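You operate a simulated robot arm through the tools that you are given. There is no shell and no other tool.

You run a simulated two-armed robot. Do the job below in one go: nothing can be reset, and whatever is moved stays where it is left.

Task
Grease the input line: pump till its lamp lights.
Fine: shut the gears valve first, open the input valve, and shut it after.

It is judged by the outcome, as a careful person would: the job done as asked, and still so three seconds after it is handed in. It fails if anything else is knocked over, pushed out of place, dropped, spilled or broken.

Robot
Two 7-joint arms with two-finger parallel grippers on one trunk, on a base that drives. Base frame: it is fixed to the floor where the robot stands at the start and does not move with it; the origin is under the middle of the robot, x ahead of it, y to its left, z up. Lengths are in m, angles in rad, forces in N, time in s.
The left shoulder is at the start at [-0.087, 0.119, 0.839], the right one opposite. With the tool pointing down near the work surface each hand reaches from about 0.1 to 0.4 m from the robot's upright axis, wherever it stands, measured 20 degrees to its own side. Places, roughly: drain valve [-2.4, -0.8, 1]; gears valve [-2.5, -1.2, 1.2]; input valve [-2.5, -0.9, 1.2]; thrust valve [-2.4, -1.3, 1.2]. Payload 3.43 kg a hand.
Tool frame (each hand has its own): the origin (TCP) lies between the finger pads and is the grasp point; the fingertips stand 0.03 m ahead of it; z points along the fingers, y is the line along which they close. Largest opening 0.094 m; finger width 0.028, thickness 0.01; the body of the gripper, 0.05 by 0.096 m, starts 0.055 m behind the TCP.
Orientation is that of the tool frame in the base frame, as [roll, pitch, yaw] about the fixed x, y, z axes, in that order (R = Rz(yaw) Ry(pitch) Rx(roll)). With the fingers straight down and closing along the base's y, the tool's x points along the base's -x, its y along +y and its z along -z.

Tools
- The arms move only by the tool drive_tool. It takes "left_rows", "right_rows" or both (then of equal length, played together; a hand with none holds still); each is a list of rows, each a list of 7 numbers: the shift along the tool's x, y, z in mm, then the turn, a rotation vector about the tool's x, y, z in degrees, then the finger opening in mm, from 0 to 94. In form: [[x, y, z, ax, ay, az, claw], ...]. A call has 1 to 20 rows; each row shifts and turns the commanded pose from where the row before left it, along the tool's axes as they then stand. Each row takes 0.2 s and may step no farther than 0.05 m and 0.15 rad from the row before; otherwise, or with a gripper value out of range, the whole call is refused. A pose out of reach is approached as far as the arm can. The call stops where the force on the tool passes 40 N (or 10 N more than at its start, if that is more) or the arm is blocked; 0.2 s more then pass. The fingers move at their own pace (about 0.153 m/s each) and stop on an object; they squeeze with about 44 N. The grip force told is the motor's: it shows also when the fingers shut on nothing. Time passes only in rows, and 0.2 s behind the last, so rows that do not move let the fingers close. It gives the time, the measured TCP pose, the force on the tool (base axes), the opening and the grip force at its end, in the units of the frame above (readings bear some noise), with the torque about the TCP (base axes, N m) and any sound that the robot's microphone picked up.
- Cameras (640 x 400 px; columns grow to the right, rows downward): "scene" is now at [0.0397, 0.007, 1.5586]; the picture's right is [0.08, -1.00, 0.00], its down [-0.66, -0.05, -0.75] and it looks along [0.75, 0.06, -0.66] (base axes); focal length 272 px, centre (320, 200). "left" rides on the left gripper at [0.076, -0.014, -0.102] in its tool frame; the picture's right is [0.18, 0.98, 0.00], its down [-0.75, 0.14, -0.64] and it looks along [-0.63, 0.12, 0.77] (tool axes); focal length 243 px, centre (320, 200). "right" rides on the right gripper at [0.076, 0.014, -0.102] in its tool frame; the picture's right is [-0.18, 0.98, 0.00], its down [-0.75, -0.14, -0.64] and it looks along [-0.63, -0.12, 0.77] (tool axes); focal length 243 px, centre (320, 200). There is no depth. A picture from a camera that has moved, and an enlarged one, comes with that camera's place and axes in the base frame and with its lens.
- capture(camera): a new picture of that camera. No time passes.
- move_column(by): slides the trunk up (or, below 0, down) by that many m; the arms and the scene camera ride with it, the base frame stays. It gives what a move gives, with no picture.
- steer(legs): drives the robot by 1 to 6 legs, each [ahead, left, turn to the left] in m, m and rad, along the robot's own axes; the way and the turn of a leg run together, so that a leg with both is an arc; at most 1.5 m and 3.142 rad a leg. The arms and the cameras ride along, it lands a little off, and it stops where it bumps. It gives what a move gives.
- head_to(pan, tilt): turns the head with the scene camera to pan (to the left, within 2.496 rad either way) and tilt (down, from -0.506 to 1.204), counted from straight ahead of the robot. It gives what a move gives.
- zoom(camera, box): a new picture of the part [left, top, right, bottom] of that camera's present view, enlarged. No time passes.
- hand_in(): hands the job in; it is judged then, once.

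Nothing tells you exact positions but the pictures and the camera data. Unless the task says otherwise, let go and move clear before handing in.

The tools are called after "Call:" as a command line: name --argument value ..., lists and objects as JSON in quotes. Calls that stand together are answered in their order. drive_tool: Moves the arms, as the interface text tells. Its arguments: {"type":"object","properties":{"left_rows":{"type":"array","items":{"type":"array","items":{"type":"number"}}},"right_rows":{"type":"array","items":{"type":"array","items":{"type":"number"}}}},"required":[]} The other tools are called the same way: move_column (by) slides the trunk up or down; steer (legs) drives the base; head_to (pan, tilt) turns the head that bears the scene camera; capture (camera) takes a picture; zoom (camera, box) takes an enlarged picture of a part of a camera's view; hand_in () hands the job in.

At the start:

```text
t: 0.0
left_position: [0.2657, 0.1348, 1.2311]
left_tool_rot: [3.14, -0.002, -3.141]
left_wrist_force: [-0.6, 0.0, -0.2]
left_moment: [0.03, 0.02, 0.03]
left_width: 0.094
left_gripper_force: 0.1
right_position: [0.3259, -0.1596, 1.212]
right_tool_rot: [3.141, 0.001, 3.141]
right_wrist_force: [0.5, 0.2, -0.2]
right_moment: [0.04, -0.02, 0.03]
right_width: 0.0941
right_gripper_force: 0.1
trunk travel left (down, up): [-0.264, 0.071]
robot x, y, heading: [0.0008, 0.0018, 0.003]
head pan, tilt: [0.077, 0.726]
```

scene: 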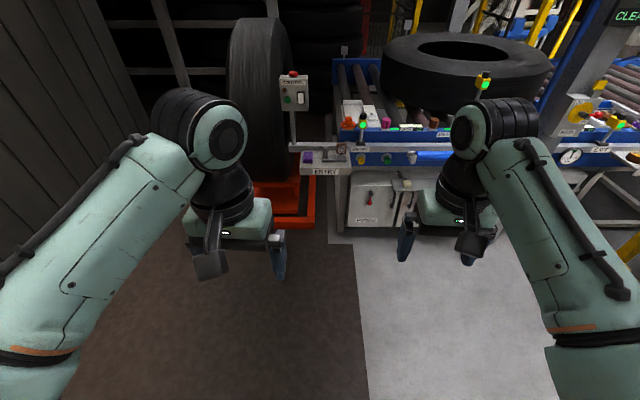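
right: 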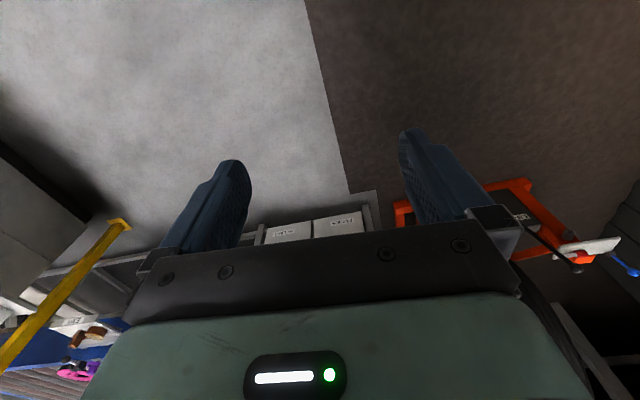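
left: 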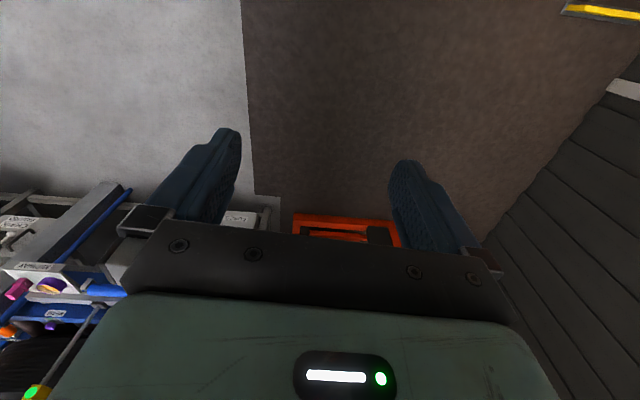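

I see a tyre conveyor line ahead, but the valves are listed behind me at about x = -2.5. I'll turn the head that way to look before I drive.

Call:
head_to --pan -2.49 --tilt 0.3

Call:
capture --camera "scene"

Call:
head_to --pan 2.49 --tilt 0.4

Call:
capture --camera "scene"

```text
t: 2.3
left_position: [0.2644, 0.1332, 1.2331]
left_tool_rot: [3.141, -0.001, -3.141]
left_wrist_force: [-0.2, 0.0, 0.0]
left_moment: [0.01, 0.02, -0.01]
left_width: 0.0941
left_gripper_force: 0.1
right_position: [0.3273, -0.1591, 1.213]
right_tool_rot: [-3.141, 0.0, 3.141]
right_wrist_force: [0.2, 0.5, 0.3]
right_moment: [-0.01, 0.0, -0.01]
right_width: 0.094
right_gripper_force: 0.2
trunk travel left (down, up): [-0.264, 0.071]
robot x, y, heading: [-0.0016, -0.0004, 0.001]
head pan, tilt: [-2.491, 0.3]
```

```text
taken
camera scene: at [-0.1181, -0.056, 1.597], right [-0.61, 0.8, 0.0], down [0.24, 0.18, -0.96], along [-0.76, -0.58, -0.3], focal length 272 px, centre (320, 200)
```

scene: 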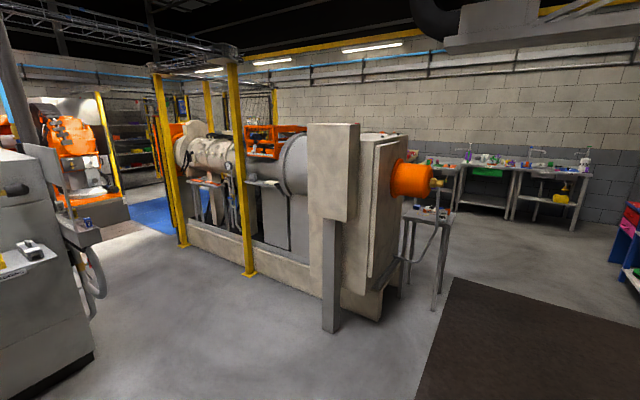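

```text
t: 6.2
left_position: [0.2645, 0.1338, 1.2324]
left_tool_rot: [3.141, 0.0, -3.14]
left_wrist_force: [0.3, 0.2, 0.2]
left_moment: [0.0, 0.01, -0.02]
left_width: 0.0943
left_gripper_force: 0.0
right_position: [0.3263, -0.1591, 1.2112]
right_tool_rot: [3.14, 0.0, -3.141]
right_wrist_force: [0.3, 0.2, 0.2]
right_moment: [0.04, -0.03, -0.01]
right_width: 0.094
right_gripper_force: 0.0
trunk travel left (down, up): [-0.264, 0.071]
robot x, y, heading: [-0.0034, -0.0012, -0.001]
head pan, tilt: [2.491, 0.4]
```

```text
taken
camera scene: at [-0.1176, 0.0568, 1.5877], right [0.61, 0.8, 0.0], down [0.31, -0.24, -0.92], along [-0.73, 0.56, -0.39], focal length 272 px, centre (320, 200)
```

scene: 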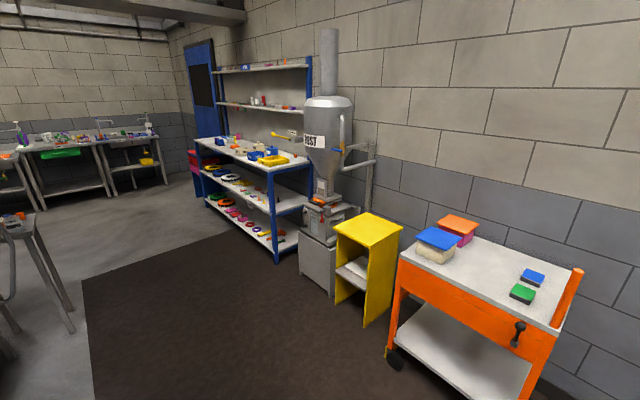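

A large extruder stands behind me on the right, with an orange motor end and a small table beside it. I'll zoom in there to look for the valves.

Call:
head_to --pan -2.49 --tilt 0.2

Call:
zoom --camera "scene" --box '[300, 100, 500, 225]'

Call:
zoom --camera "scene" --box '[380, 120, 480, 300]'

Call:
zoom --camera "scene" --box '[160, 100, 320, 260]'

```text
t: 10.2
left_position: [0.2661, 0.1347, 1.2326]
left_tool_rot: [3.141, 0.0, 3.142]
left_wrist_force: [-0.7, 0.0, 0.2]
left_moment: [0.0, -0.05, -0.01]
left_width: 0.0939
left_gripper_force: 0.1
right_position: [0.3281, -0.1601, 1.2113]
right_tool_rot: [-3.141, -0.001, -3.142]
right_wrist_force: [1.0, 0.0, 0.6]
right_moment: [-0.01, -0.02, 0.01]
right_width: 0.0938
right_gripper_force: 0.0
trunk travel left (down, up): [-0.264, 0.071]
robot x, y, heading: [0.0018, -0.0005, -0.003]
head pan, tilt: [-2.491, 0.201]
```

```text
3.20 times, centred on (400, 162) of scene
camera zoom: at [-0.118, -0.0559, 1.6062], right [-0.61, 0.8, 0.0], down [0.16, 0.12, -0.98], along [-0.78, -0.59, -0.2], focal length 871 px, centre (64, 320)
```

zoom: 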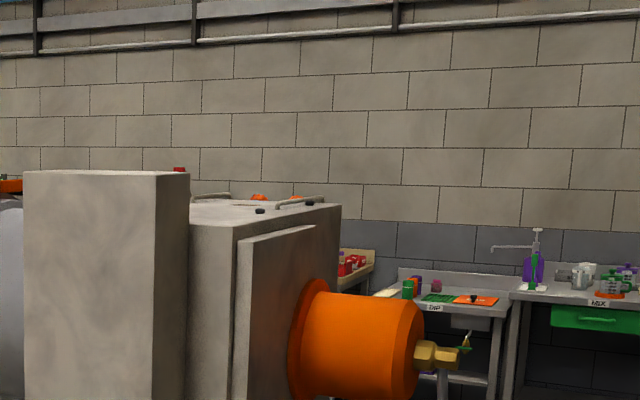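

```text
2.22 times, centred on (430, 210) of scene
camera zoom: at [-0.118, -0.0559, 1.6062], right [-0.61, 0.8, 0.0], down [0.16, 0.12, -0.98], along [-0.78, -0.59, -0.2], focal length 605 px, centre (76, 178)
```

zoom: 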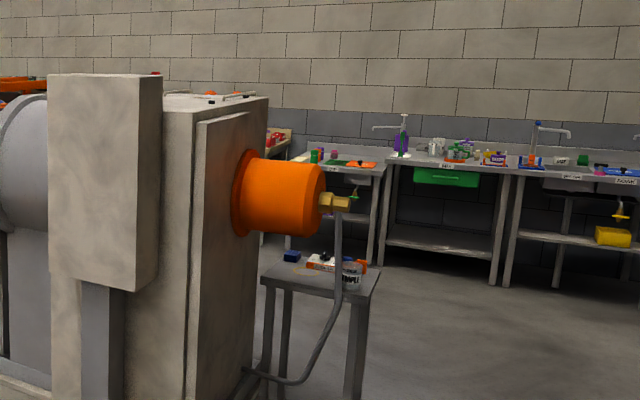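

```text
2.50 times, centred on (240, 180) of scene
camera zoom: at [-0.118, -0.0559, 1.6062], right [-0.61, 0.8, 0.0], down [0.16, 0.12, -0.98], along [-0.78, -0.59, -0.2], focal length 680 px, centre (520, 250)
```

zoom: 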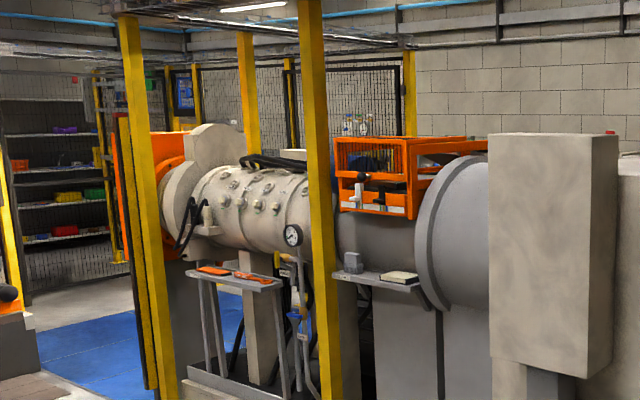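

The extruder lies along y and the valves appear to be on its far (-x) face, so I have to drive round its drum end. I'll back away from the conveyor first, then turn to face -x.

Call:
steer --legs '[[-0.8, 0, 0], [0, 0, -3.14]]'

Call:
head_to --pan 0.3 --tilt 0.35

Call:
capture --camera "scene"

```text
t: 21.8
left_position: [-1.0542, -0.1446, 1.2319]
left_tool_rot: [-3.141, 0.003, -0.001]
left_wrist_force: [0.1, -0.3, 0.2]
left_moment: [-0.01, -0.02, 0.02]
left_width: 0.0939
left_gripper_force: 0.1
right_position: [-1.1151, 0.1502, 1.2121]
right_tool_rot: [-3.141, 0.001, -0.001]
right_wrist_force: [0.2, 0.5, 0.3]
right_moment: [-0.01, 0.01, -0.01]
right_width: 0.0941
right_gripper_force: 0.0
trunk travel left (down, up): [-0.264, 0.071]
robot x, y, heading: [-0.7867, -0.0125, -3.141]
head pan, tilt: [-2.491, 0.201]
```

```text
t: 24.2
left_position: [-1.0539, -0.1451, 1.2324]
left_tool_rot: [-3.141, -0.001, -0.001]
left_wrist_force: [-0.5, 0.0, 0.1]
left_moment: [-0.01, 0.0, 0.0]
left_width: 0.0941
left_gripper_force: 0.0
right_position: [-1.117, 0.1498, 1.2115]
right_tool_rot: [-3.141, 0.0, -0.001]
right_wrist_force: [0.2, 0.2, -1.1]
right_moment: [0.0, -0.02, 0.02]
right_width: 0.0939
right_gripper_force: 0.1
trunk travel left (down, up): [-0.264, 0.071]
robot x, y, heading: [-0.7885, -0.0108, -3.149]
head pan, tilt: [0.3, 0.351]
```

```text
taken
camera scene: at [-0.8338, -0.0369, 1.5922], right [-0.3, 0.96, 0.0], down [0.33, 0.1, -0.94], along [-0.9, -0.28, -0.34], focal length 272 px, centre (320, 200)
```

scene: 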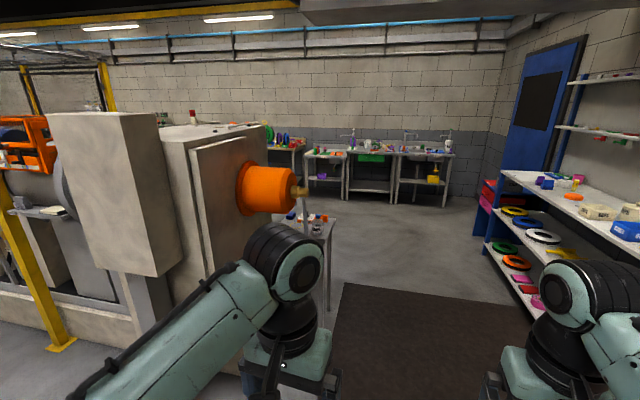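

The way past the drum end and its side table is clear at about y = +0.2. I'll drive along it to x ≈ -3.5 and look at the machine's far face.

Call:
steer --legs '[[0.3, -0.22, 0], [1.3, 0, 0], [1.2, 0, 0]]'

Call:
head_to --pan 2.2 --tilt 0.35

Call:
capture --camera "scene"

Call:
head_to --pan 1.0 --tilt 0.35

Call:
capture --camera "scene"

```text
t: 38.4
left_position: [-3.8112, 0.0576, 1.2312]
left_tool_rot: [-3.141, 0.0, -0.005]
left_wrist_force: [-0.3, -0.1, -0.4]
left_moment: [0.0, 0.01, 0.01]
left_width: 0.094
left_gripper_force: 0.0
right_position: [-3.87, 0.3514, 1.2119]
right_tool_rot: [3.141, -0.001, -0.01]
right_wrist_force: [-0.2, 0.6, -0.3]
right_moment: [0.0, 0.0, -0.01]
right_width: 0.0943
right_gripper_force: 0.1
trunk travel left (down, up): [-0.264, 0.071]
robot x, y, heading: [-3.5458, 0.19, 3.128]
head pan, tilt: [0.3, 0.351]
```

```text
t: 40.3
left_position: [-3.8112, 0.0576, 1.2328]
left_tool_rot: [3.141, -0.001, -0.006]
left_wrist_force: [0.6, -0.8, -0.6]
left_moment: [-0.03, 0.01, 0.01]
left_width: 0.0941
left_gripper_force: 0.1
right_position: [-3.8693, 0.3512, 1.211]
right_tool_rot: [3.141, 0.002, -0.007]
right_wrist_force: [-0.5, 0.3, 0.3]
right_moment: [-0.01, 0.0, 0.01]
right_width: 0.0938
right_gripper_force: 0.1
trunk travel left (down, up): [-0.264, 0.071]
robot x, y, heading: [-3.5466, 0.1901, 3.137]
head pan, tilt: [2.201, 0.351]
```

```text
taken
camera scene: at [-3.4463, 0.1144, 1.5922], right [-0.81, -0.58, 0.0], down [-0.2, 0.28, -0.94], along [0.55, -0.76, -0.34], focal length 272 px, centre (320, 200)
```

scene: 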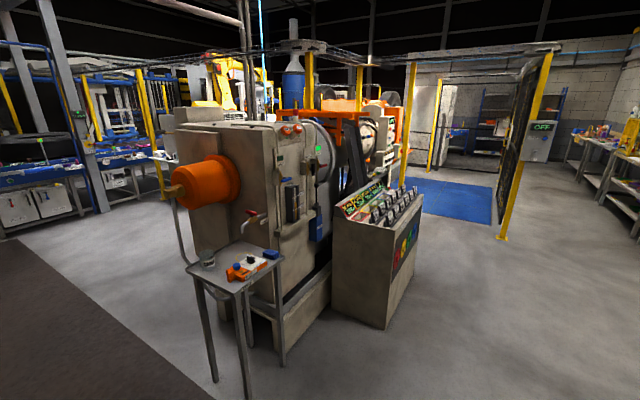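

```text
t: 41.7
left_position: [-3.8103, 0.0569, 1.2322]
left_tool_rot: [3.14, 0.0, -0.008]
left_wrist_force: [-0.2, 0.3, 0.0]
left_moment: [-0.01, 0.01, 0.01]
left_width: 0.0942
left_gripper_force: 0.0
right_position: [-3.8691, 0.3521, 1.2116]
right_tool_rot: [3.142, 0.001, -0.008]
right_wrist_force: [0.4, 0.1, -0.2]
right_moment: [0.01, 0.01, -0.01]
right_width: 0.094
right_gripper_force: 0.1
trunk travel left (down, up): [-0.264, 0.071]
robot x, y, heading: [-3.5444, 0.1912, 3.137]
head pan, tilt: [1.0, 0.351]
```

```text
taken
camera scene: at [-3.5513, 0.112, 1.5922], right [-0.84, 0.55, 0.0], down [0.19, 0.29, -0.94], along [-0.51, -0.79, -0.34], focal length 272 px, centre (320, 200)
```

scene: 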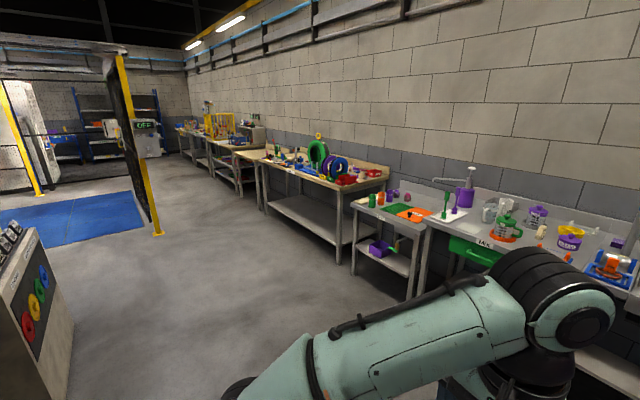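

The machine's far face carries a red-handled pump or valve and a grease panel, with a control console beside it. I'll zoom in on those.

Call:
head_to --pan 2.2 --tilt 0.35

Call:
zoom --camera "scene" --box '[230, 110, 350, 185]'

Call:
zoom --camera "scene" --box '[210, 180, 370, 280]'

Call:
zoom --camera "scene" --box '[320, 170, 440, 320]'

```text
t: 43.1
left_position: [-3.8101, 0.0575, 1.2323]
left_tool_rot: [-3.141, 0.001, -0.007]
left_wrist_force: [-0.6, 0.1, 0.1]
left_moment: [0.0, -0.03, 0.02]
left_width: 0.094
left_gripper_force: 0.1
right_position: [-3.8688, 0.3523, 1.212]
right_tool_rot: [-3.141, 0.001, -0.006]
right_wrist_force: [0.0, 0.1, 0.0]
right_moment: [0.03, 0.04, 0.0]
right_width: 0.094
right_gripper_force: 0.0
trunk travel left (down, up): [-0.264, 0.071]
robot x, y, heading: [-3.543, 0.1914, 3.139]
head pan, tilt: [2.201, 0.351]
```

```text
5.33 times, centred on (290, 148) of scene
camera zoom: at [-3.4463, 0.1143, 1.5922], right [-0.81, -0.58, 0.0], down [-0.2, 0.28, -0.94], along [0.55, -0.76, -0.34], focal length 1452 px, centre (480, 480)
```

zoom: 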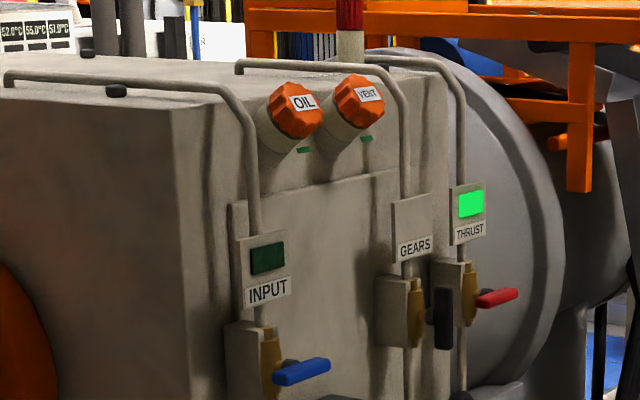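

```text
4.00 times, centred on (290, 230) of scene
camera zoom: at [-3.4463, 0.1143, 1.5922], right [-0.81, -0.58, 0.0], down [-0.2, 0.28, -0.94], along [0.55, -0.76, -0.34], focal length 1089 px, centre (440, 80)
```

zoom: 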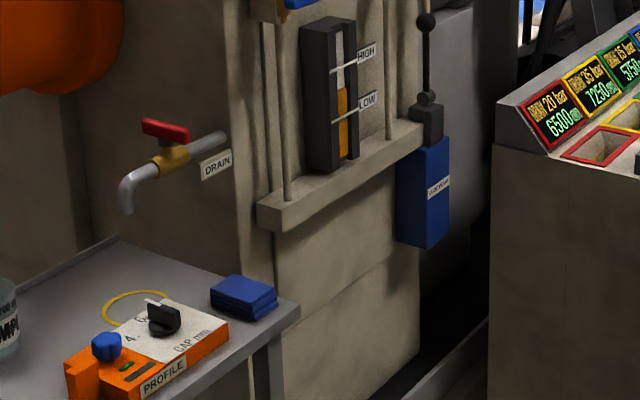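

```text
2.67 times, centred on (380, 245) of scene
camera zoom: at [-3.4463, 0.1143, 1.5922], right [-0.81, -0.58, 0.0], down [-0.2, 0.28, -0.94], along [0.55, -0.76, -0.34], focal length 726 px, centre (160, 80)
```

zoom: 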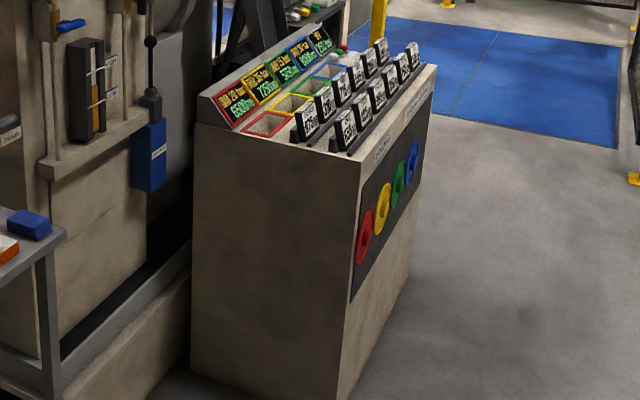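

The panel shows three greaser lines. The blue INPUT handle is crosswise, the black GEARS handle is upright and so open, and the red THRUST handle is crosswise with its lamp lit. A blue pump with an upright lever sits below them. I'll turn around and come in front of the panel.

Call:
steer --legs '[[0, 0, 3.14], [-0.05, -0.6, 0], [0, -0.6, 0]]'

Call:
head_to --pan 0.0 --tilt 0.4

Call:
capture --camera "scene"

```text
t: 61.5
left_position: [-3.3416, -0.8809, 1.232]
left_tool_rot: [-3.141, -0.001, 3.137]
left_wrist_force: [0.6, 0.0, 0.3]
left_moment: [-0.01, 0.01, -0.01]
left_width: 0.094
left_gripper_force: 0.1
right_position: [-3.2821, -1.1731, 1.2117]
right_tool_rot: [3.141, 0.001, 3.135]
right_wrist_force: [-0.1, -0.2, -0.8]
right_moment: [-0.02, 0.02, -0.03]
right_width: 0.0939
right_gripper_force: 0.0
trunk travel left (down, up): [-0.264, 0.071]
robot x, y, heading: [-3.6072, -1.014, -0.0]
head pan, tilt: [2.201, 0.351]
```

```text
t: 63.6
left_position: [-3.3407, -0.8801, 1.2323]
left_tool_rot: [3.141, 0.0, 3.137]
left_wrist_force: [0.2, -0.3, 0.6]
left_moment: [-0.03, 0.03, -0.03]
left_width: 0.0939
left_gripper_force: 0.1
right_position: [-3.2822, -1.1753, 1.2112]
right_tool_rot: [-3.141, 0.001, 3.136]
right_wrist_force: [0.1, -0.3, 0.2]
right_moment: [0.02, -0.03, 0.01]
right_width: 0.0938
right_gripper_force: 0.1
trunk travel left (down, up): [-0.264, 0.071]
robot x, y, heading: [-3.6063, -1.0119, -0.009]
head pan, tilt: [0.0, 0.4]
```

```text
taken
camera scene: at [-3.5584, -1.0128, 1.5877], right [0.0, -1.0, 0.0], down [-0.39, 0.0, -0.92], along [0.92, 0.0, -0.39], focal length 272 px, centre (320, 200)
```

scene: 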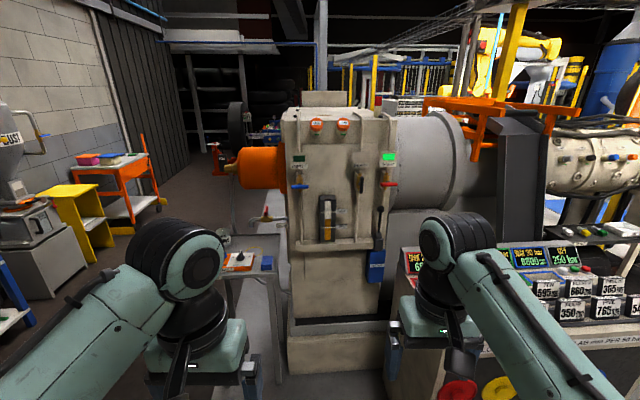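

Call:
zoom --camera "scene" --box '[270, 105, 430, 205]'

Call:
zoom --camera "scene" --box '[270, 195, 430, 295]'

```text
4.00 times, centred on (350, 155) of scene
camera zoom: at [-3.5584, -1.0128, 1.5877], right [0.0, -1.0, 0.0], down [-0.39, 0.0, -0.92], along [0.92, 0.0, -0.39], focal length 1089 px, centre (200, 380)
```

zoom: 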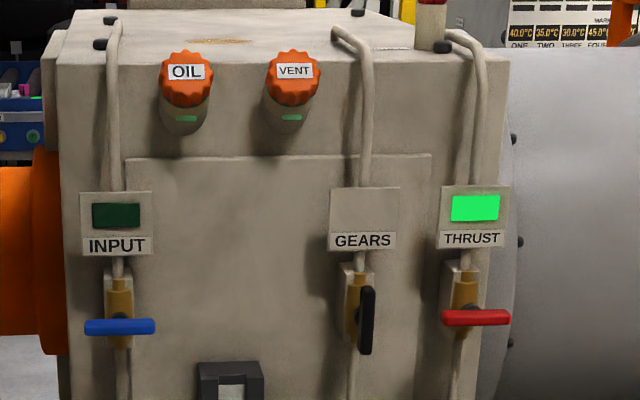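

```text
4.00 times, centred on (350, 245) of scene
camera zoom: at [-3.5584, -1.0128, 1.5877], right [0.0, -1.0, 0.0], down [-0.39, 0.0, -0.92], along [0.92, 0.0, -0.39], focal length 1089 px, centre (200, 20)
```

zoom: 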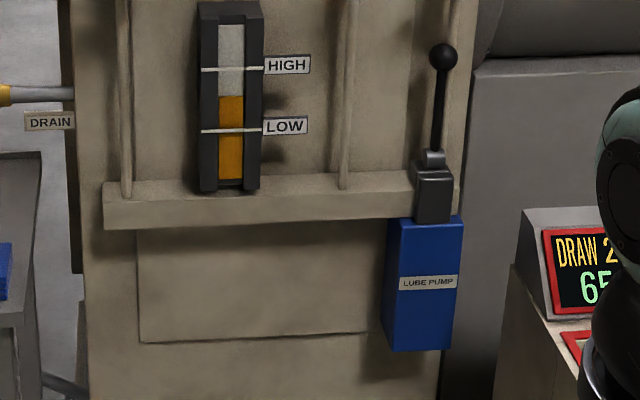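

The handles are T-bars about 76 mm long. GEARS (black, upright, open) is at about [-2.5, -1.19, 1.2] and INPUT (blue, crosswise) at about [-2.5, -0.93, 1.2]. The pump lever knob is at about [-2.45, -1.285, 1.07]. While still in free space, I'll swing both hands to point forward.

Call:
drive_tool --left_rows '[[-20, 0, 0, 0, -8.2, 0, 94], [-19.8, 0, 2.9, 0, -8.2, 0, 94], [-19.2, 0, 5.6, 0, -8.2, 0, 94], [-18.2, 0, 8.3, 0, -8.2, 0, 94], [-16.8, 0, 10.8, 0, -8.2, 0, 94], [-15.1, 0, 13.1, 0, -8.2, 0, 94], [-13.1, 0, 15.1, 0, -8.2, 0, 94], [-10.8, 0, 16.8, 0, -8.2, 0, 94], [-8.3, 0, 18.2, 0, -8.2, 0, 94], [-5.6, 0, 19.2, 0, -8.2, 0, 94], [-2.8, 0, 19.8, 0, -8.0, 0, 94], [0, 0, 0, 0, 0, 0, 94]]' --right_rows '[[-20, 0, 0, 0, -8.2, 0, 94], [-19.8, 0, 2.9, 0, -8.2, 0, 94], [-19.2, 0, 5.6, 0, -8.2, 0, 94], [-18.2, 0, 8.3, 0, -8.2, 0, 94], [-16.8, 0, 10.8, 0, -8.2, 0, 94], [-15.1, 0, 13.1, 0, -8.2, 0, 94], [-13.1, 0, 15.1, 0, -8.2, 0, 94], [-10.8, 0, 16.8, 0, -8.2, 0, 94], [-8.3, 0, 18.2, 0, -8.2, 0, 94], [-5.6, 0, 19.2, 0, -8.2, 0, 94], [-2.8, 0, 19.8, 0, -8.0, 0, 94], [0, 0, 0, 0, 0, 0, 94]]'

Call:
capture --camera "scene"

Call:
capture --camera "right"

```text
t: 66.2
left_position: [-3.1206, -0.882, 1.2324]
left_tool_rot: [-0.568, 1.571, -0.572]
left_wrist_force: [0.0, 0.7, 0.7]
left_moment: [-0.02, 0.05, -0.02]
left_width: 0.094
left_gripper_force: 0.0
right_position: [-3.0632, -1.1747, 1.2115]
right_tool_rot: [0.27, 1.569, 0.266]
right_wrist_force: [-0.1, 0.1, 0.4]
right_moment: [0.01, -0.04, -0.02]
right_width: 0.0939
right_gripper_force: 0.0
trunk travel left (down, up): [-0.264, 0.071]
robot x, y, heading: [-3.6078, -1.0111, -0.001]
head pan, tilt: [0.0, 0.4]
```

```text
taken
camera scene: at [-3.5595, -1.0128, 1.5877], right [0.0, -1.0, 0.0], down [-0.39, 0.0, -0.92], along [0.92, 0.0, -0.39], focal length 272 px, centre (320, 200)
```

scene: 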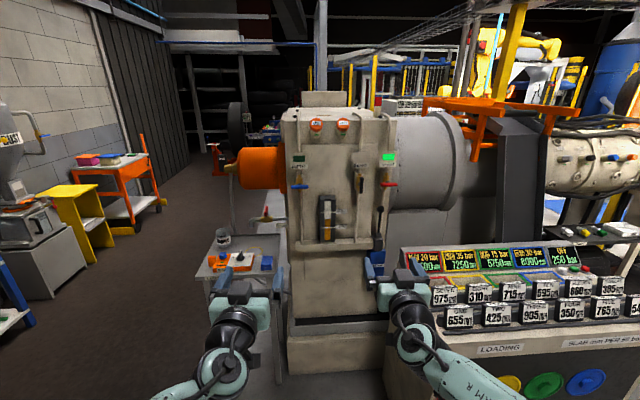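

```text
taken
camera right: at [-3.165, -1.1606, 1.1361], right [0.0, 0.98, 0.18], down [-0.64, -0.14, 0.75], along [0.77, -0.12, 0.63], focal length 243 px, centre (320, 200)
```

right: 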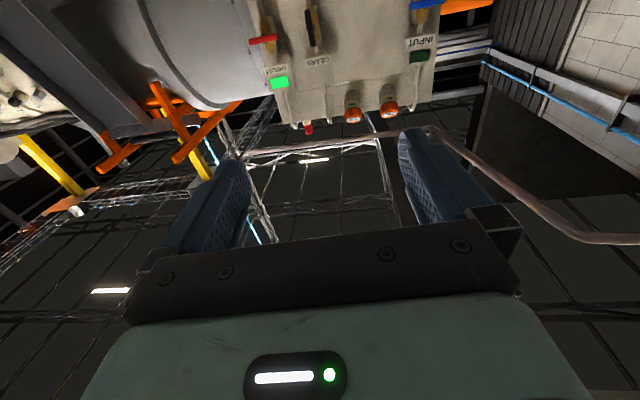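

Both hands now point at the machine. I'll drive 0.33 m ahead and locate the handles from nearer.

Call:
steer --legs '[[0.33, -0.03, 0]]'

Call:
capture --camera "scene"

Call:
zoom --camera "scene" --box '[270, 120, 430, 220]'

Call:
capture --camera "right"

Call:
capture --camera "left"

```text
t: 68.4
left_position: [-2.7882, -0.9114, 1.2331]
left_tool_rot: [0.074, 1.57, 0.073]
left_wrist_force: [-0.1, -0.4, 0.1]
left_moment: [-0.01, 0.02, 0.01]
left_width: 0.094
left_gripper_force: 0.0
right_position: [-2.7289, -1.205, 1.2125]
right_tool_rot: [3.083, 1.569, 3.08]
right_wrist_force: [-0.8, -0.2, -0.2]
right_moment: [-0.02, -0.01, 0.01]
right_width: 0.0942
right_gripper_force: 0.1
trunk travel left (down, up): [-0.264, 0.071]
robot x, y, heading: [-3.2755, -1.0423, -0.007]
head pan, tilt: [0.0, 0.4]
```

```text
taken
camera scene: at [-3.2257, -1.0436, 1.5877], right [0.0, -1.0, 0.0], down [-0.39, 0.0, -0.92], along [0.92, 0.0, -0.39], focal length 272 px, centre (320, 200)
```

scene: 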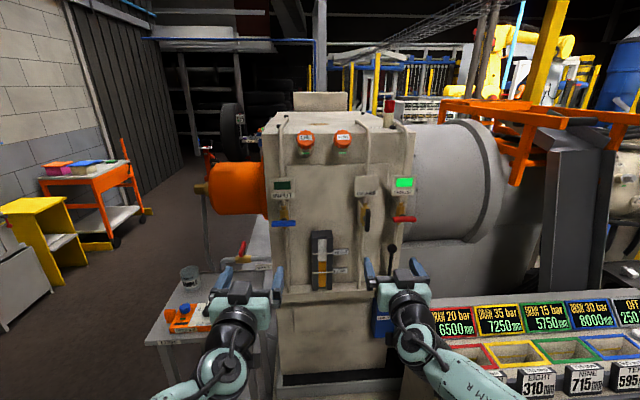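

```text
4.00 times, centred on (350, 170) of scene
camera zoom: at [-3.2257, -1.0436, 1.5877], right [0.0, -1.0, 0.0], down [-0.39, 0.0, -0.92], along [0.92, 0.0, -0.39], focal length 1089 px, centre (200, 320)
```

zoom: 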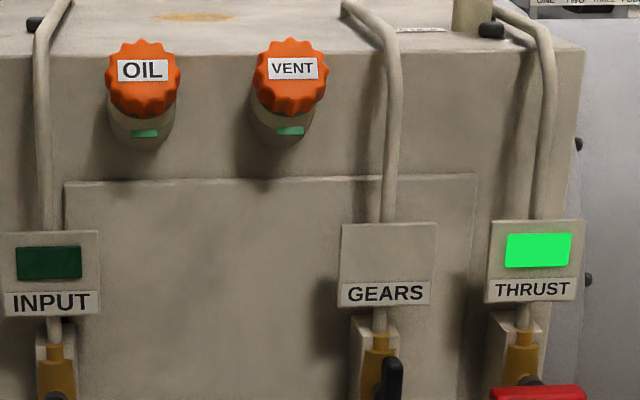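

```text
taken
camera right: at [-2.8315, -1.1906, 1.1361], right [0.0, 0.98, 0.18], down [-0.64, -0.14, 0.75], along [0.77, -0.12, 0.63], focal length 243 px, centre (320, 200)
```

right: 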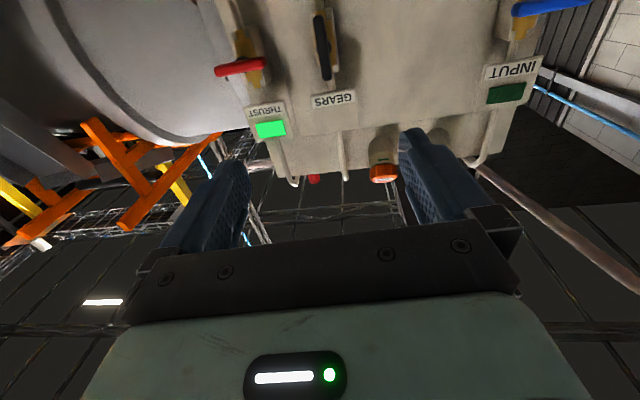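

```text
taken
camera left: at [-2.8903, -0.9263, 1.1577], right [0.0, 0.98, -0.18], down [-0.64, 0.14, 0.75], along [0.77, 0.12, 0.63], focal length 243 px, centre (320, 200)
```

left: 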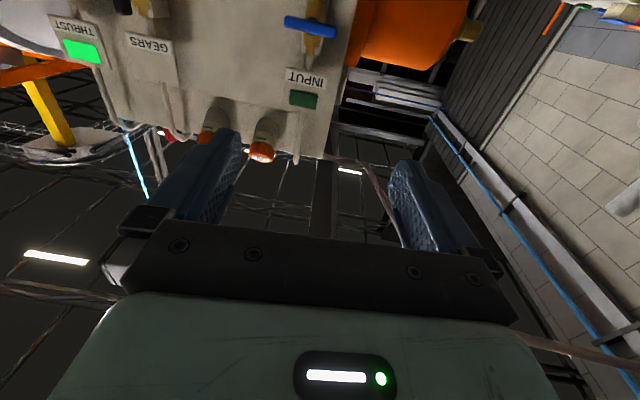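

Call:
zoom --camera "scene" --box '[330, 180, 430, 242]'

Call:
zoom --camera "scene" --box '[230, 180, 330, 242]'

Call:
zoom --camera "right" --box '[200, 0, 360, 100]'

Call:
zoom --camera "left" --box '[240, 0, 400, 100]'

Call:
zoom --camera "scene" --box '[340, 225, 440, 345]'

```text
6.40 times, centred on (380, 211) of scene
camera zoom: at [-3.2257, -1.0436, 1.5877], right [0.0, -1.0, 0.0], down [-0.39, 0.0, -0.92], along [0.92, 0.0, -0.39], focal length 1742 px, centre (-64, 130)
```

zoom: 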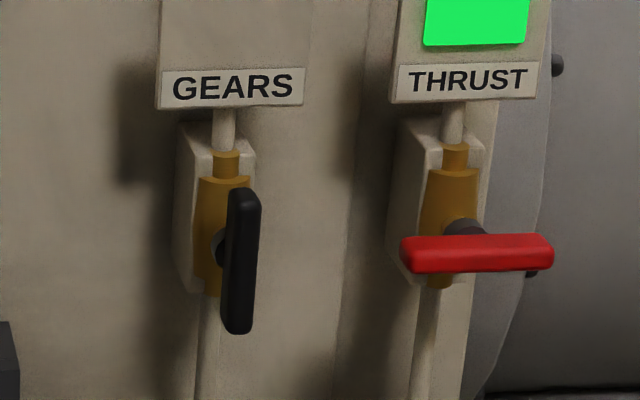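

```text
6.40 times, centred on (280, 211) of scene
camera zoom: at [-3.2257, -1.0436, 1.5877], right [0.0, -1.0, 0.0], down [-0.39, 0.0, -0.92], along [0.92, 0.0, -0.39], focal length 1742 px, centre (576, 130)
```

zoom: 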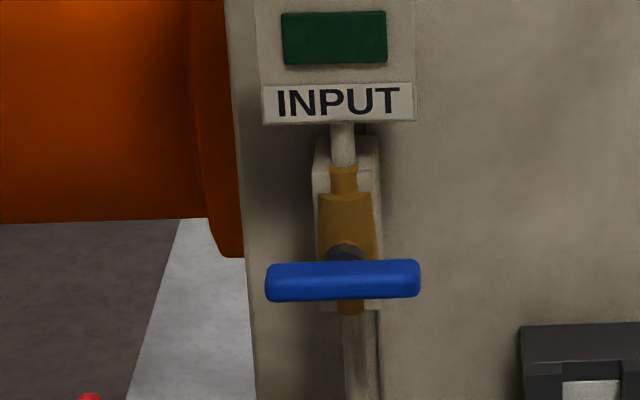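

```text
4.00 times, centred on (280, 50) of right
camera zoom: at [-2.8315, -1.1906, 1.1361], right [0.0, 0.98, 0.18], down [-0.64, -0.14, 0.75], along [0.77, -0.12, 0.63], focal length 970 px, centre (480, 800)
```

zoom: 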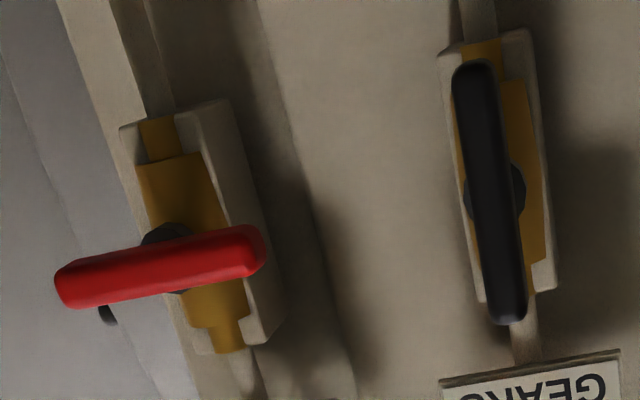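

```text
4.00 times, centred on (320, 50) of left
camera zoom: at [-2.8903, -0.9263, 1.1577], right [0.0, 0.98, -0.18], down [-0.64, 0.14, 0.75], along [0.77, 0.12, 0.63], focal length 970 px, centre (320, 800)
```

zoom: 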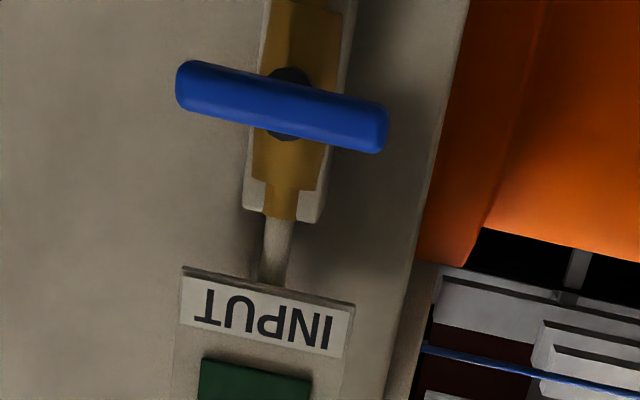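

```text
3.33 times, centred on (390, 285) of scene
camera zoom: at [-3.2257, -1.0436, 1.5877], right [0.0, -1.0, 0.0], down [-0.39, 0.0, -0.92], along [0.92, 0.0, -0.39], focal length 907 px, centre (87, -83)
```

zoom: 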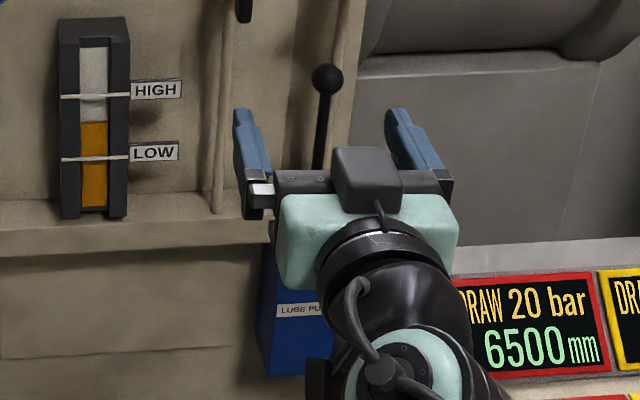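

The gears handle triangulates to about [-2.455, -1.197, 1.19] and the input handle to about [-2.47, -0.93, 1.19]. I need to get closer, so I'll look down and check clearance to the console and the table.

Call:
head_to --pan -0.5 --tilt 1.0

Call:
capture --camera "scene"

Call:
head_to --pan 0.5 --tilt 1.0

Call:
capture --camera "scene"

```text
t: 69.4
left_position: [-2.7876, -0.911, 1.233]
left_tool_rot: [-2.043, 1.571, -2.048]
left_wrist_force: [0.4, 0.7, 0.0]
left_moment: [-0.02, 0.02, 0.0]
left_width: 0.0939
left_gripper_force: 0.0
right_position: [-2.7292, -1.2062, 1.2118]
right_tool_rot: [-0.099, 1.569, -0.102]
right_wrist_force: [-0.5, -0.2, -0.2]
right_moment: [0.01, 0.0, 0.01]
right_width: 0.094
right_gripper_force: 0.0
trunk travel left (down, up): [-0.264, 0.071]
robot x, y, heading: [-3.2735, -1.0453, -0.002]
head pan, tilt: [-0.499, 1.0]
```

```text
taken
camera scene: at [-3.2575, -1.0768, 1.5375], right [-0.48, -0.88, 0.0], down [-0.74, 0.4, -0.54], along [0.47, -0.26, -0.84], focal length 272 px, centre (320, 200)
```

scene: 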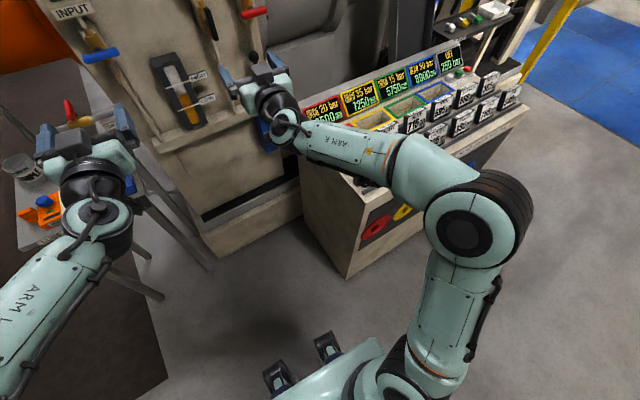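

```text
t: 70.7
left_position: [-2.7882, -0.9109, 1.2329]
left_tool_rot: [-3.03, 1.57, -3.032]
left_wrist_force: [-0.4, 0.2, 0.2]
left_moment: [0.0, -0.01, 0.01]
left_width: 0.0939
left_gripper_force: 0.0
right_position: [-2.7281, -1.205, 1.213]
right_tool_rot: [3.104, 1.57, 3.103]
right_wrist_force: [0.1, 0.3, 0.5]
right_moment: [0.01, 0.04, 0.01]
right_width: 0.094
right_gripper_force: 0.0
trunk travel left (down, up): [-0.264, 0.071]
robot x, y, heading: [-3.2745, -1.0422, 0.001]
head pan, tilt: [0.499, 1.0]
```

```text
taken
camera scene: at [-3.2574, -1.0102, 1.5375], right [0.48, -0.88, 0.0], down [-0.74, -0.4, -0.54], along [0.48, 0.26, -0.84], focal length 272 px, centre (320, 200)
```

scene: 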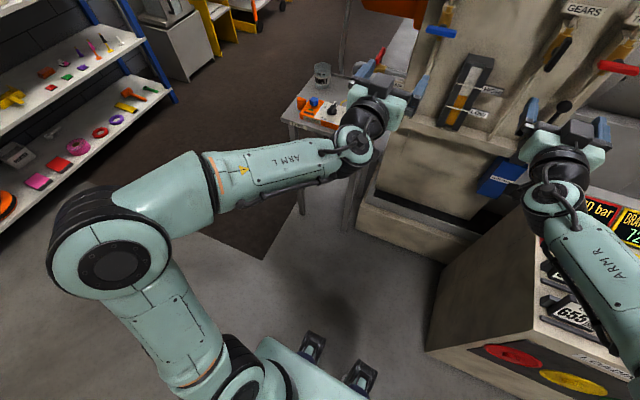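

The elbows ride well above the console, and there's room to come closer between the console and the table. I'll drive 0.16 m more, which still leaves the fingertips short of the handles.

Call:
steer --legs '[[0.16, 0, 0]]'

Call:
head_to --pan 0.0 --tilt 0.6

Call:
capture --camera "scene"

Call:
zoom --camera "scene" --box '[200, 100, 440, 250]'

Call:
capture --camera "right"

Call:
capture --camera "left"

```text
t: 72.1
left_position: [-2.6272, -0.9123, 1.2336]
left_tool_rot: [0.091, 1.571, 0.088]
left_wrist_force: [-0.1, -0.5, 0.6]
left_moment: [0.02, 0.02, 0.0]
left_width: 0.0941
left_gripper_force: 0.0
right_position: [-2.5688, -1.2058, 1.2115]
right_tool_rot: [-3.123, 1.571, -3.125]
right_wrist_force: [0.0, 0.0, -0.6]
right_moment: [-0.01, 0.02, 0.01]
right_width: 0.0939
right_gripper_force: 0.1
trunk travel left (down, up): [-0.264, 0.071]
robot x, y, heading: [-3.1168, -1.0469, -0.009]
head pan, tilt: [0.499, 1.0]
```

```text
t: 73.0
left_position: [-2.6287, -0.9125, 1.2334]
left_tool_rot: [-0.318, 1.569, -0.322]
left_wrist_force: [-0.4, 0.1, 0.4]
left_moment: [0.01, 0.03, -0.03]
left_width: 0.0943
left_gripper_force: 0.1
right_position: [-2.5693, -1.2049, 1.2122]
right_tool_rot: [0.014, 1.569, 0.014]
right_wrist_force: [-0.3, -1.0, -0.1]
right_moment: [-0.01, -0.01, -0.03]
right_width: 0.0938
right_gripper_force: 0.0
trunk travel left (down, up): [-0.264, 0.071]
robot x, y, heading: [-3.1159, -1.0466, -0.005]
head pan, tilt: [0.0, 0.6]
```

```text
taken
camera scene: at [-3.07, -1.0439, 1.5694], right [0.0, -1.0, 0.0], down [-0.57, 0.0, -0.82], along [0.82, 0.0, -0.57], focal length 272 px, centre (320, 200)
```

scene: 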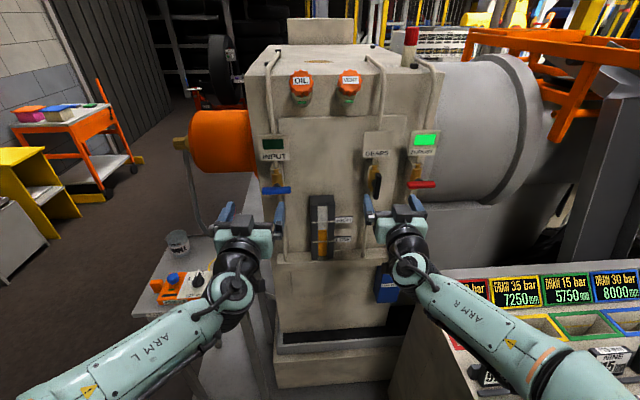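

```text
2.67 times, centred on (320, 175) of scene
camera zoom: at [-3.07, -1.0439, 1.5694], right [0.0, -1.0, 0.0], down [-0.57, 0.0, -0.82], along [0.82, 0.0, -0.57], focal length 726 px, centre (320, 267)
```

zoom: 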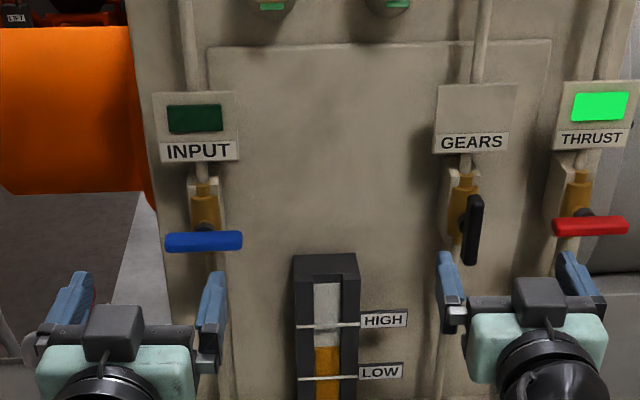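

```text
taken
camera right: at [-2.6715, -1.1912, 1.1363], right [0.0, 0.98, 0.18], down [-0.64, -0.14, 0.75], along [0.77, -0.12, 0.63], focal length 243 px, centre (320, 200)
```

right: 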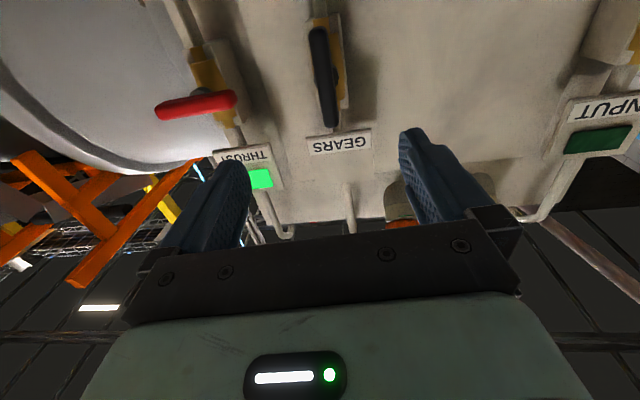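

```text
taken
camera left: at [-2.7303, -0.9269, 1.1579], right [0.0, 0.98, -0.18], down [-0.64, 0.14, 0.75], along [0.77, 0.12, 0.63], focal length 243 px, centre (320, 200)
```

left: 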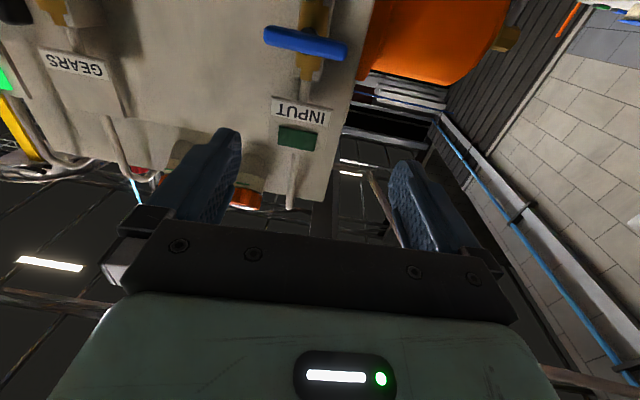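

The gears handle is now refined to about [-2.447, -1.197, 1.189]. I'll narrow the right fingers, line them up with it, and come to within about 3 cm.

Call:
drive_tool --right_rows '[[12, 4, 0, 0, 0, 0, 44], [11, 4, 0, 0, 0, 0, 44], [0, 0, 20, 0, 0, 0, 44], [0, 0, 20, 0, 0, 0, 44], [0, 0, 15, 0, 0, 0, 44]]'

Call:
zoom --camera "scene" --box '[330, 140, 450, 215]'

Call:
capture --camera "right"

```text
t: 74.2
left_position: [-2.627, -0.9133, 1.2323]
left_tool_rot: [-0.152, 1.57, -0.152]
left_wrist_force: [0.2, -0.4, 0.4]
left_moment: [-0.02, 0.0, 0.0]
left_width: 0.0939
left_gripper_force: 0.1
right_position: [-2.5129, -1.1977, 1.189]
right_tool_rot: [0.812, 1.569, 0.808]
right_wrist_force: [0.3, -0.5, 0.3]
right_moment: [0.01, 0.02, 0.01]
right_width: 0.0438
right_gripper_force: 0.0
trunk travel left (down, up): [-0.264, 0.071]
robot x, y, heading: [-3.1113, -1.0403, -0.009]
head pan, tilt: [0.0, 0.6]
```

```text
5.33 times, centred on (390, 178) of scene
camera zoom: at [-3.0696, -1.0441, 1.5695], right [0.0, -1.0, 0.0], down [-0.57, 0.0, -0.82], along [0.82, 0.0, -0.57], focal length 1452 px, centre (-53, 320)
```

zoom: 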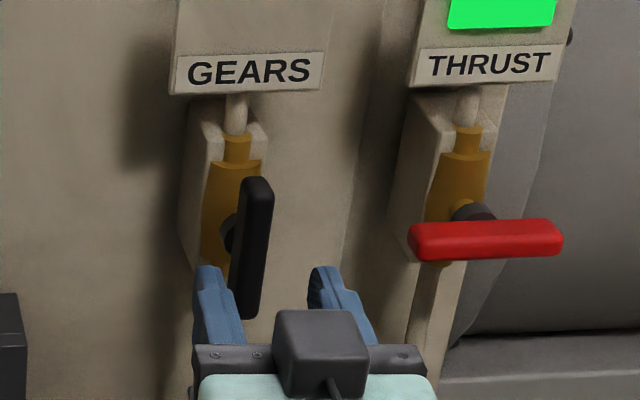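

```text
taken
camera right: at [-2.6145, -1.1837, 1.1126], right [0.0, 0.98, 0.18], down [-0.64, -0.14, 0.75], along [0.77, -0.12, 0.63], focal length 243 px, centre (320, 200)
```

right: 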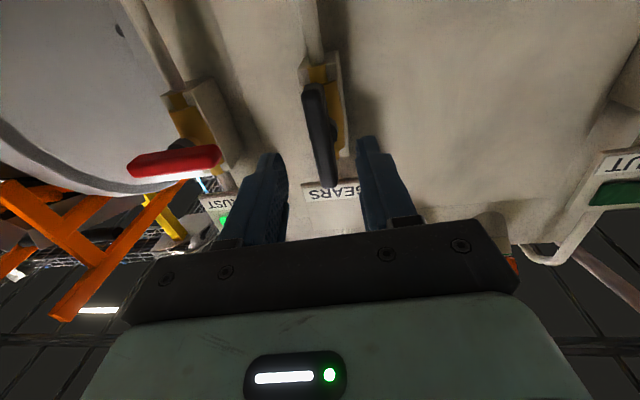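

The fingers straddle the upright gears handle. I'll advance 42 mm and check before closing.

Call:
drive_tool --right_rows '[[0, 0, 14, 0, 0, 0, 44], [0, 0, 14, 0, 0, 0, 44], [0, 0, 14, 0, 0, 0, 44]]'

Call:
zoom --camera "scene" --box '[330, 140, 450, 215]'

Call:
zoom --camera "right" --box '[220, 60, 420, 220]'

```text
t: 75.0
left_position: [-2.6288, -0.9121, 1.2326]
left_tool_rot: [2.994, 1.57, 2.99]
left_wrist_force: [0.1, 0.2, 0.1]
left_moment: [0.0, 0.01, 0.0]
left_width: 0.0941
left_gripper_force: 0.0
right_position: [-2.4708, -1.1984, 1.1886]
right_tool_rot: [-0.123, 1.57, -0.127]
right_wrist_force: [-0.1, 0.3, 0.0]
right_moment: [-0.01, -0.03, 0.03]
right_width: 0.0441
right_gripper_force: 0.0
trunk travel left (down, up): [-0.264, 0.071]
robot x, y, heading: [-3.1119, -1.0428, -0.007]
head pan, tilt: [0.0, 0.6]
```

```text
5.33 times, centred on (390, 178) of scene
camera zoom: at [-3.0694, -1.0441, 1.5695], right [0.0, -1.0, 0.0], down [-0.57, 0.0, -0.82], along [0.82, 0.0, -0.57], focal length 1452 px, centre (-53, 320)
```

zoom: 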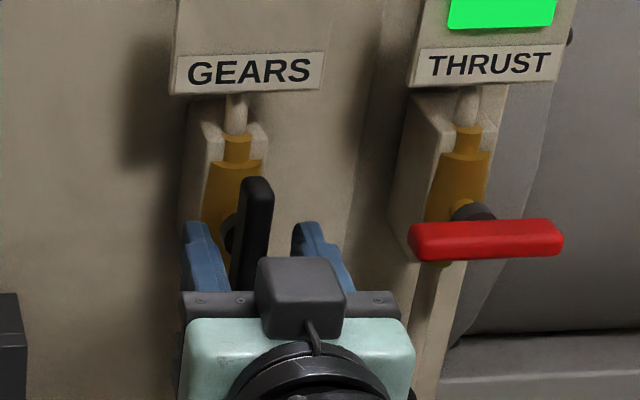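

```text
2.50 times, centred on (320, 140) of right
camera zoom: at [-2.5732, -1.1838, 1.1125], right [0.0, 0.98, 0.18], down [-0.64, -0.14, 0.75], along [0.77, -0.12, 0.63], focal length 606 px, centre (320, 350)
```

zoom: 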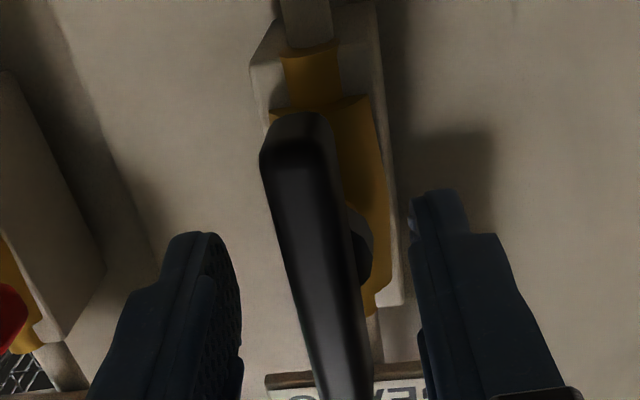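

The tips sit just past the handle bar. I'll go 3 mm deeper and close on it.

Call:
drive_tool --right_rows '[[0, 0, 3, 0, 0, 0, 44], [0, 0, 0, 0, 0, 0, 30], [0, 0, 0, 0, 0, 0, 15], [0, 0, 0, 0, 0, 0, 5], [0, 0, 0, 0, 0, 0, 5]]'

Call:
zoom --camera "scene" --box '[330, 140, 450, 215]'

Call:
zoom --camera "right" --box '[220, 60, 420, 220]'

```text
t: 76.2
left_position: [-2.6286, -0.9112, 1.2326]
left_tool_rot: [1.599, 1.57, 1.596]
left_wrist_force: [0.3, 0.3, 0.3]
left_moment: [-0.04, -0.01, 0.04]
left_width: 0.0938
left_gripper_force: 0.1
right_position: [-2.469, -1.1961, 1.1882]
right_tool_rot: [-1.653, 1.571, -1.654]
right_wrist_force: [1.0, 4.2, -0.5]
right_moment: [-0.02, 0.19, 1.3]
right_width: 0.0209
right_gripper_force: 45.0
trunk travel left (down, up): [-0.264, 0.071]
robot x, y, heading: [-3.1148, -1.0423, -0.006]
head pan, tilt: [0.0, 0.6]
```

```text
5.33 times, centred on (390, 178) of scene
camera zoom: at [-3.0698, -1.0432, 1.5695], right [0.0, -1.0, 0.0], down [-0.57, 0.0, -0.82], along [0.82, 0.0, -0.57], focal length 1452 px, centre (-53, 320)
```

zoom: 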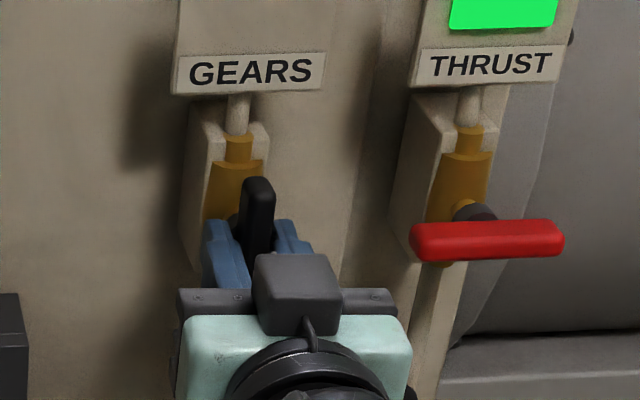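

```text
2.50 times, centred on (320, 140) of right
camera zoom: at [-2.571, -1.1824, 1.1127], right [0.0, 0.98, 0.18], down [-0.64, -0.14, 0.75], along [0.77, -0.12, 0.63], focal length 606 px, centre (320, 350)
```

zoom: 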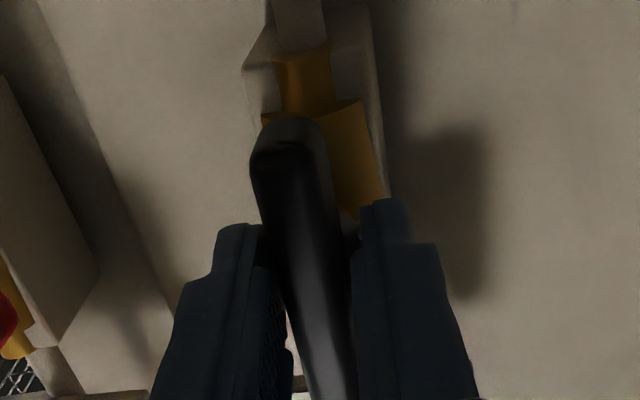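

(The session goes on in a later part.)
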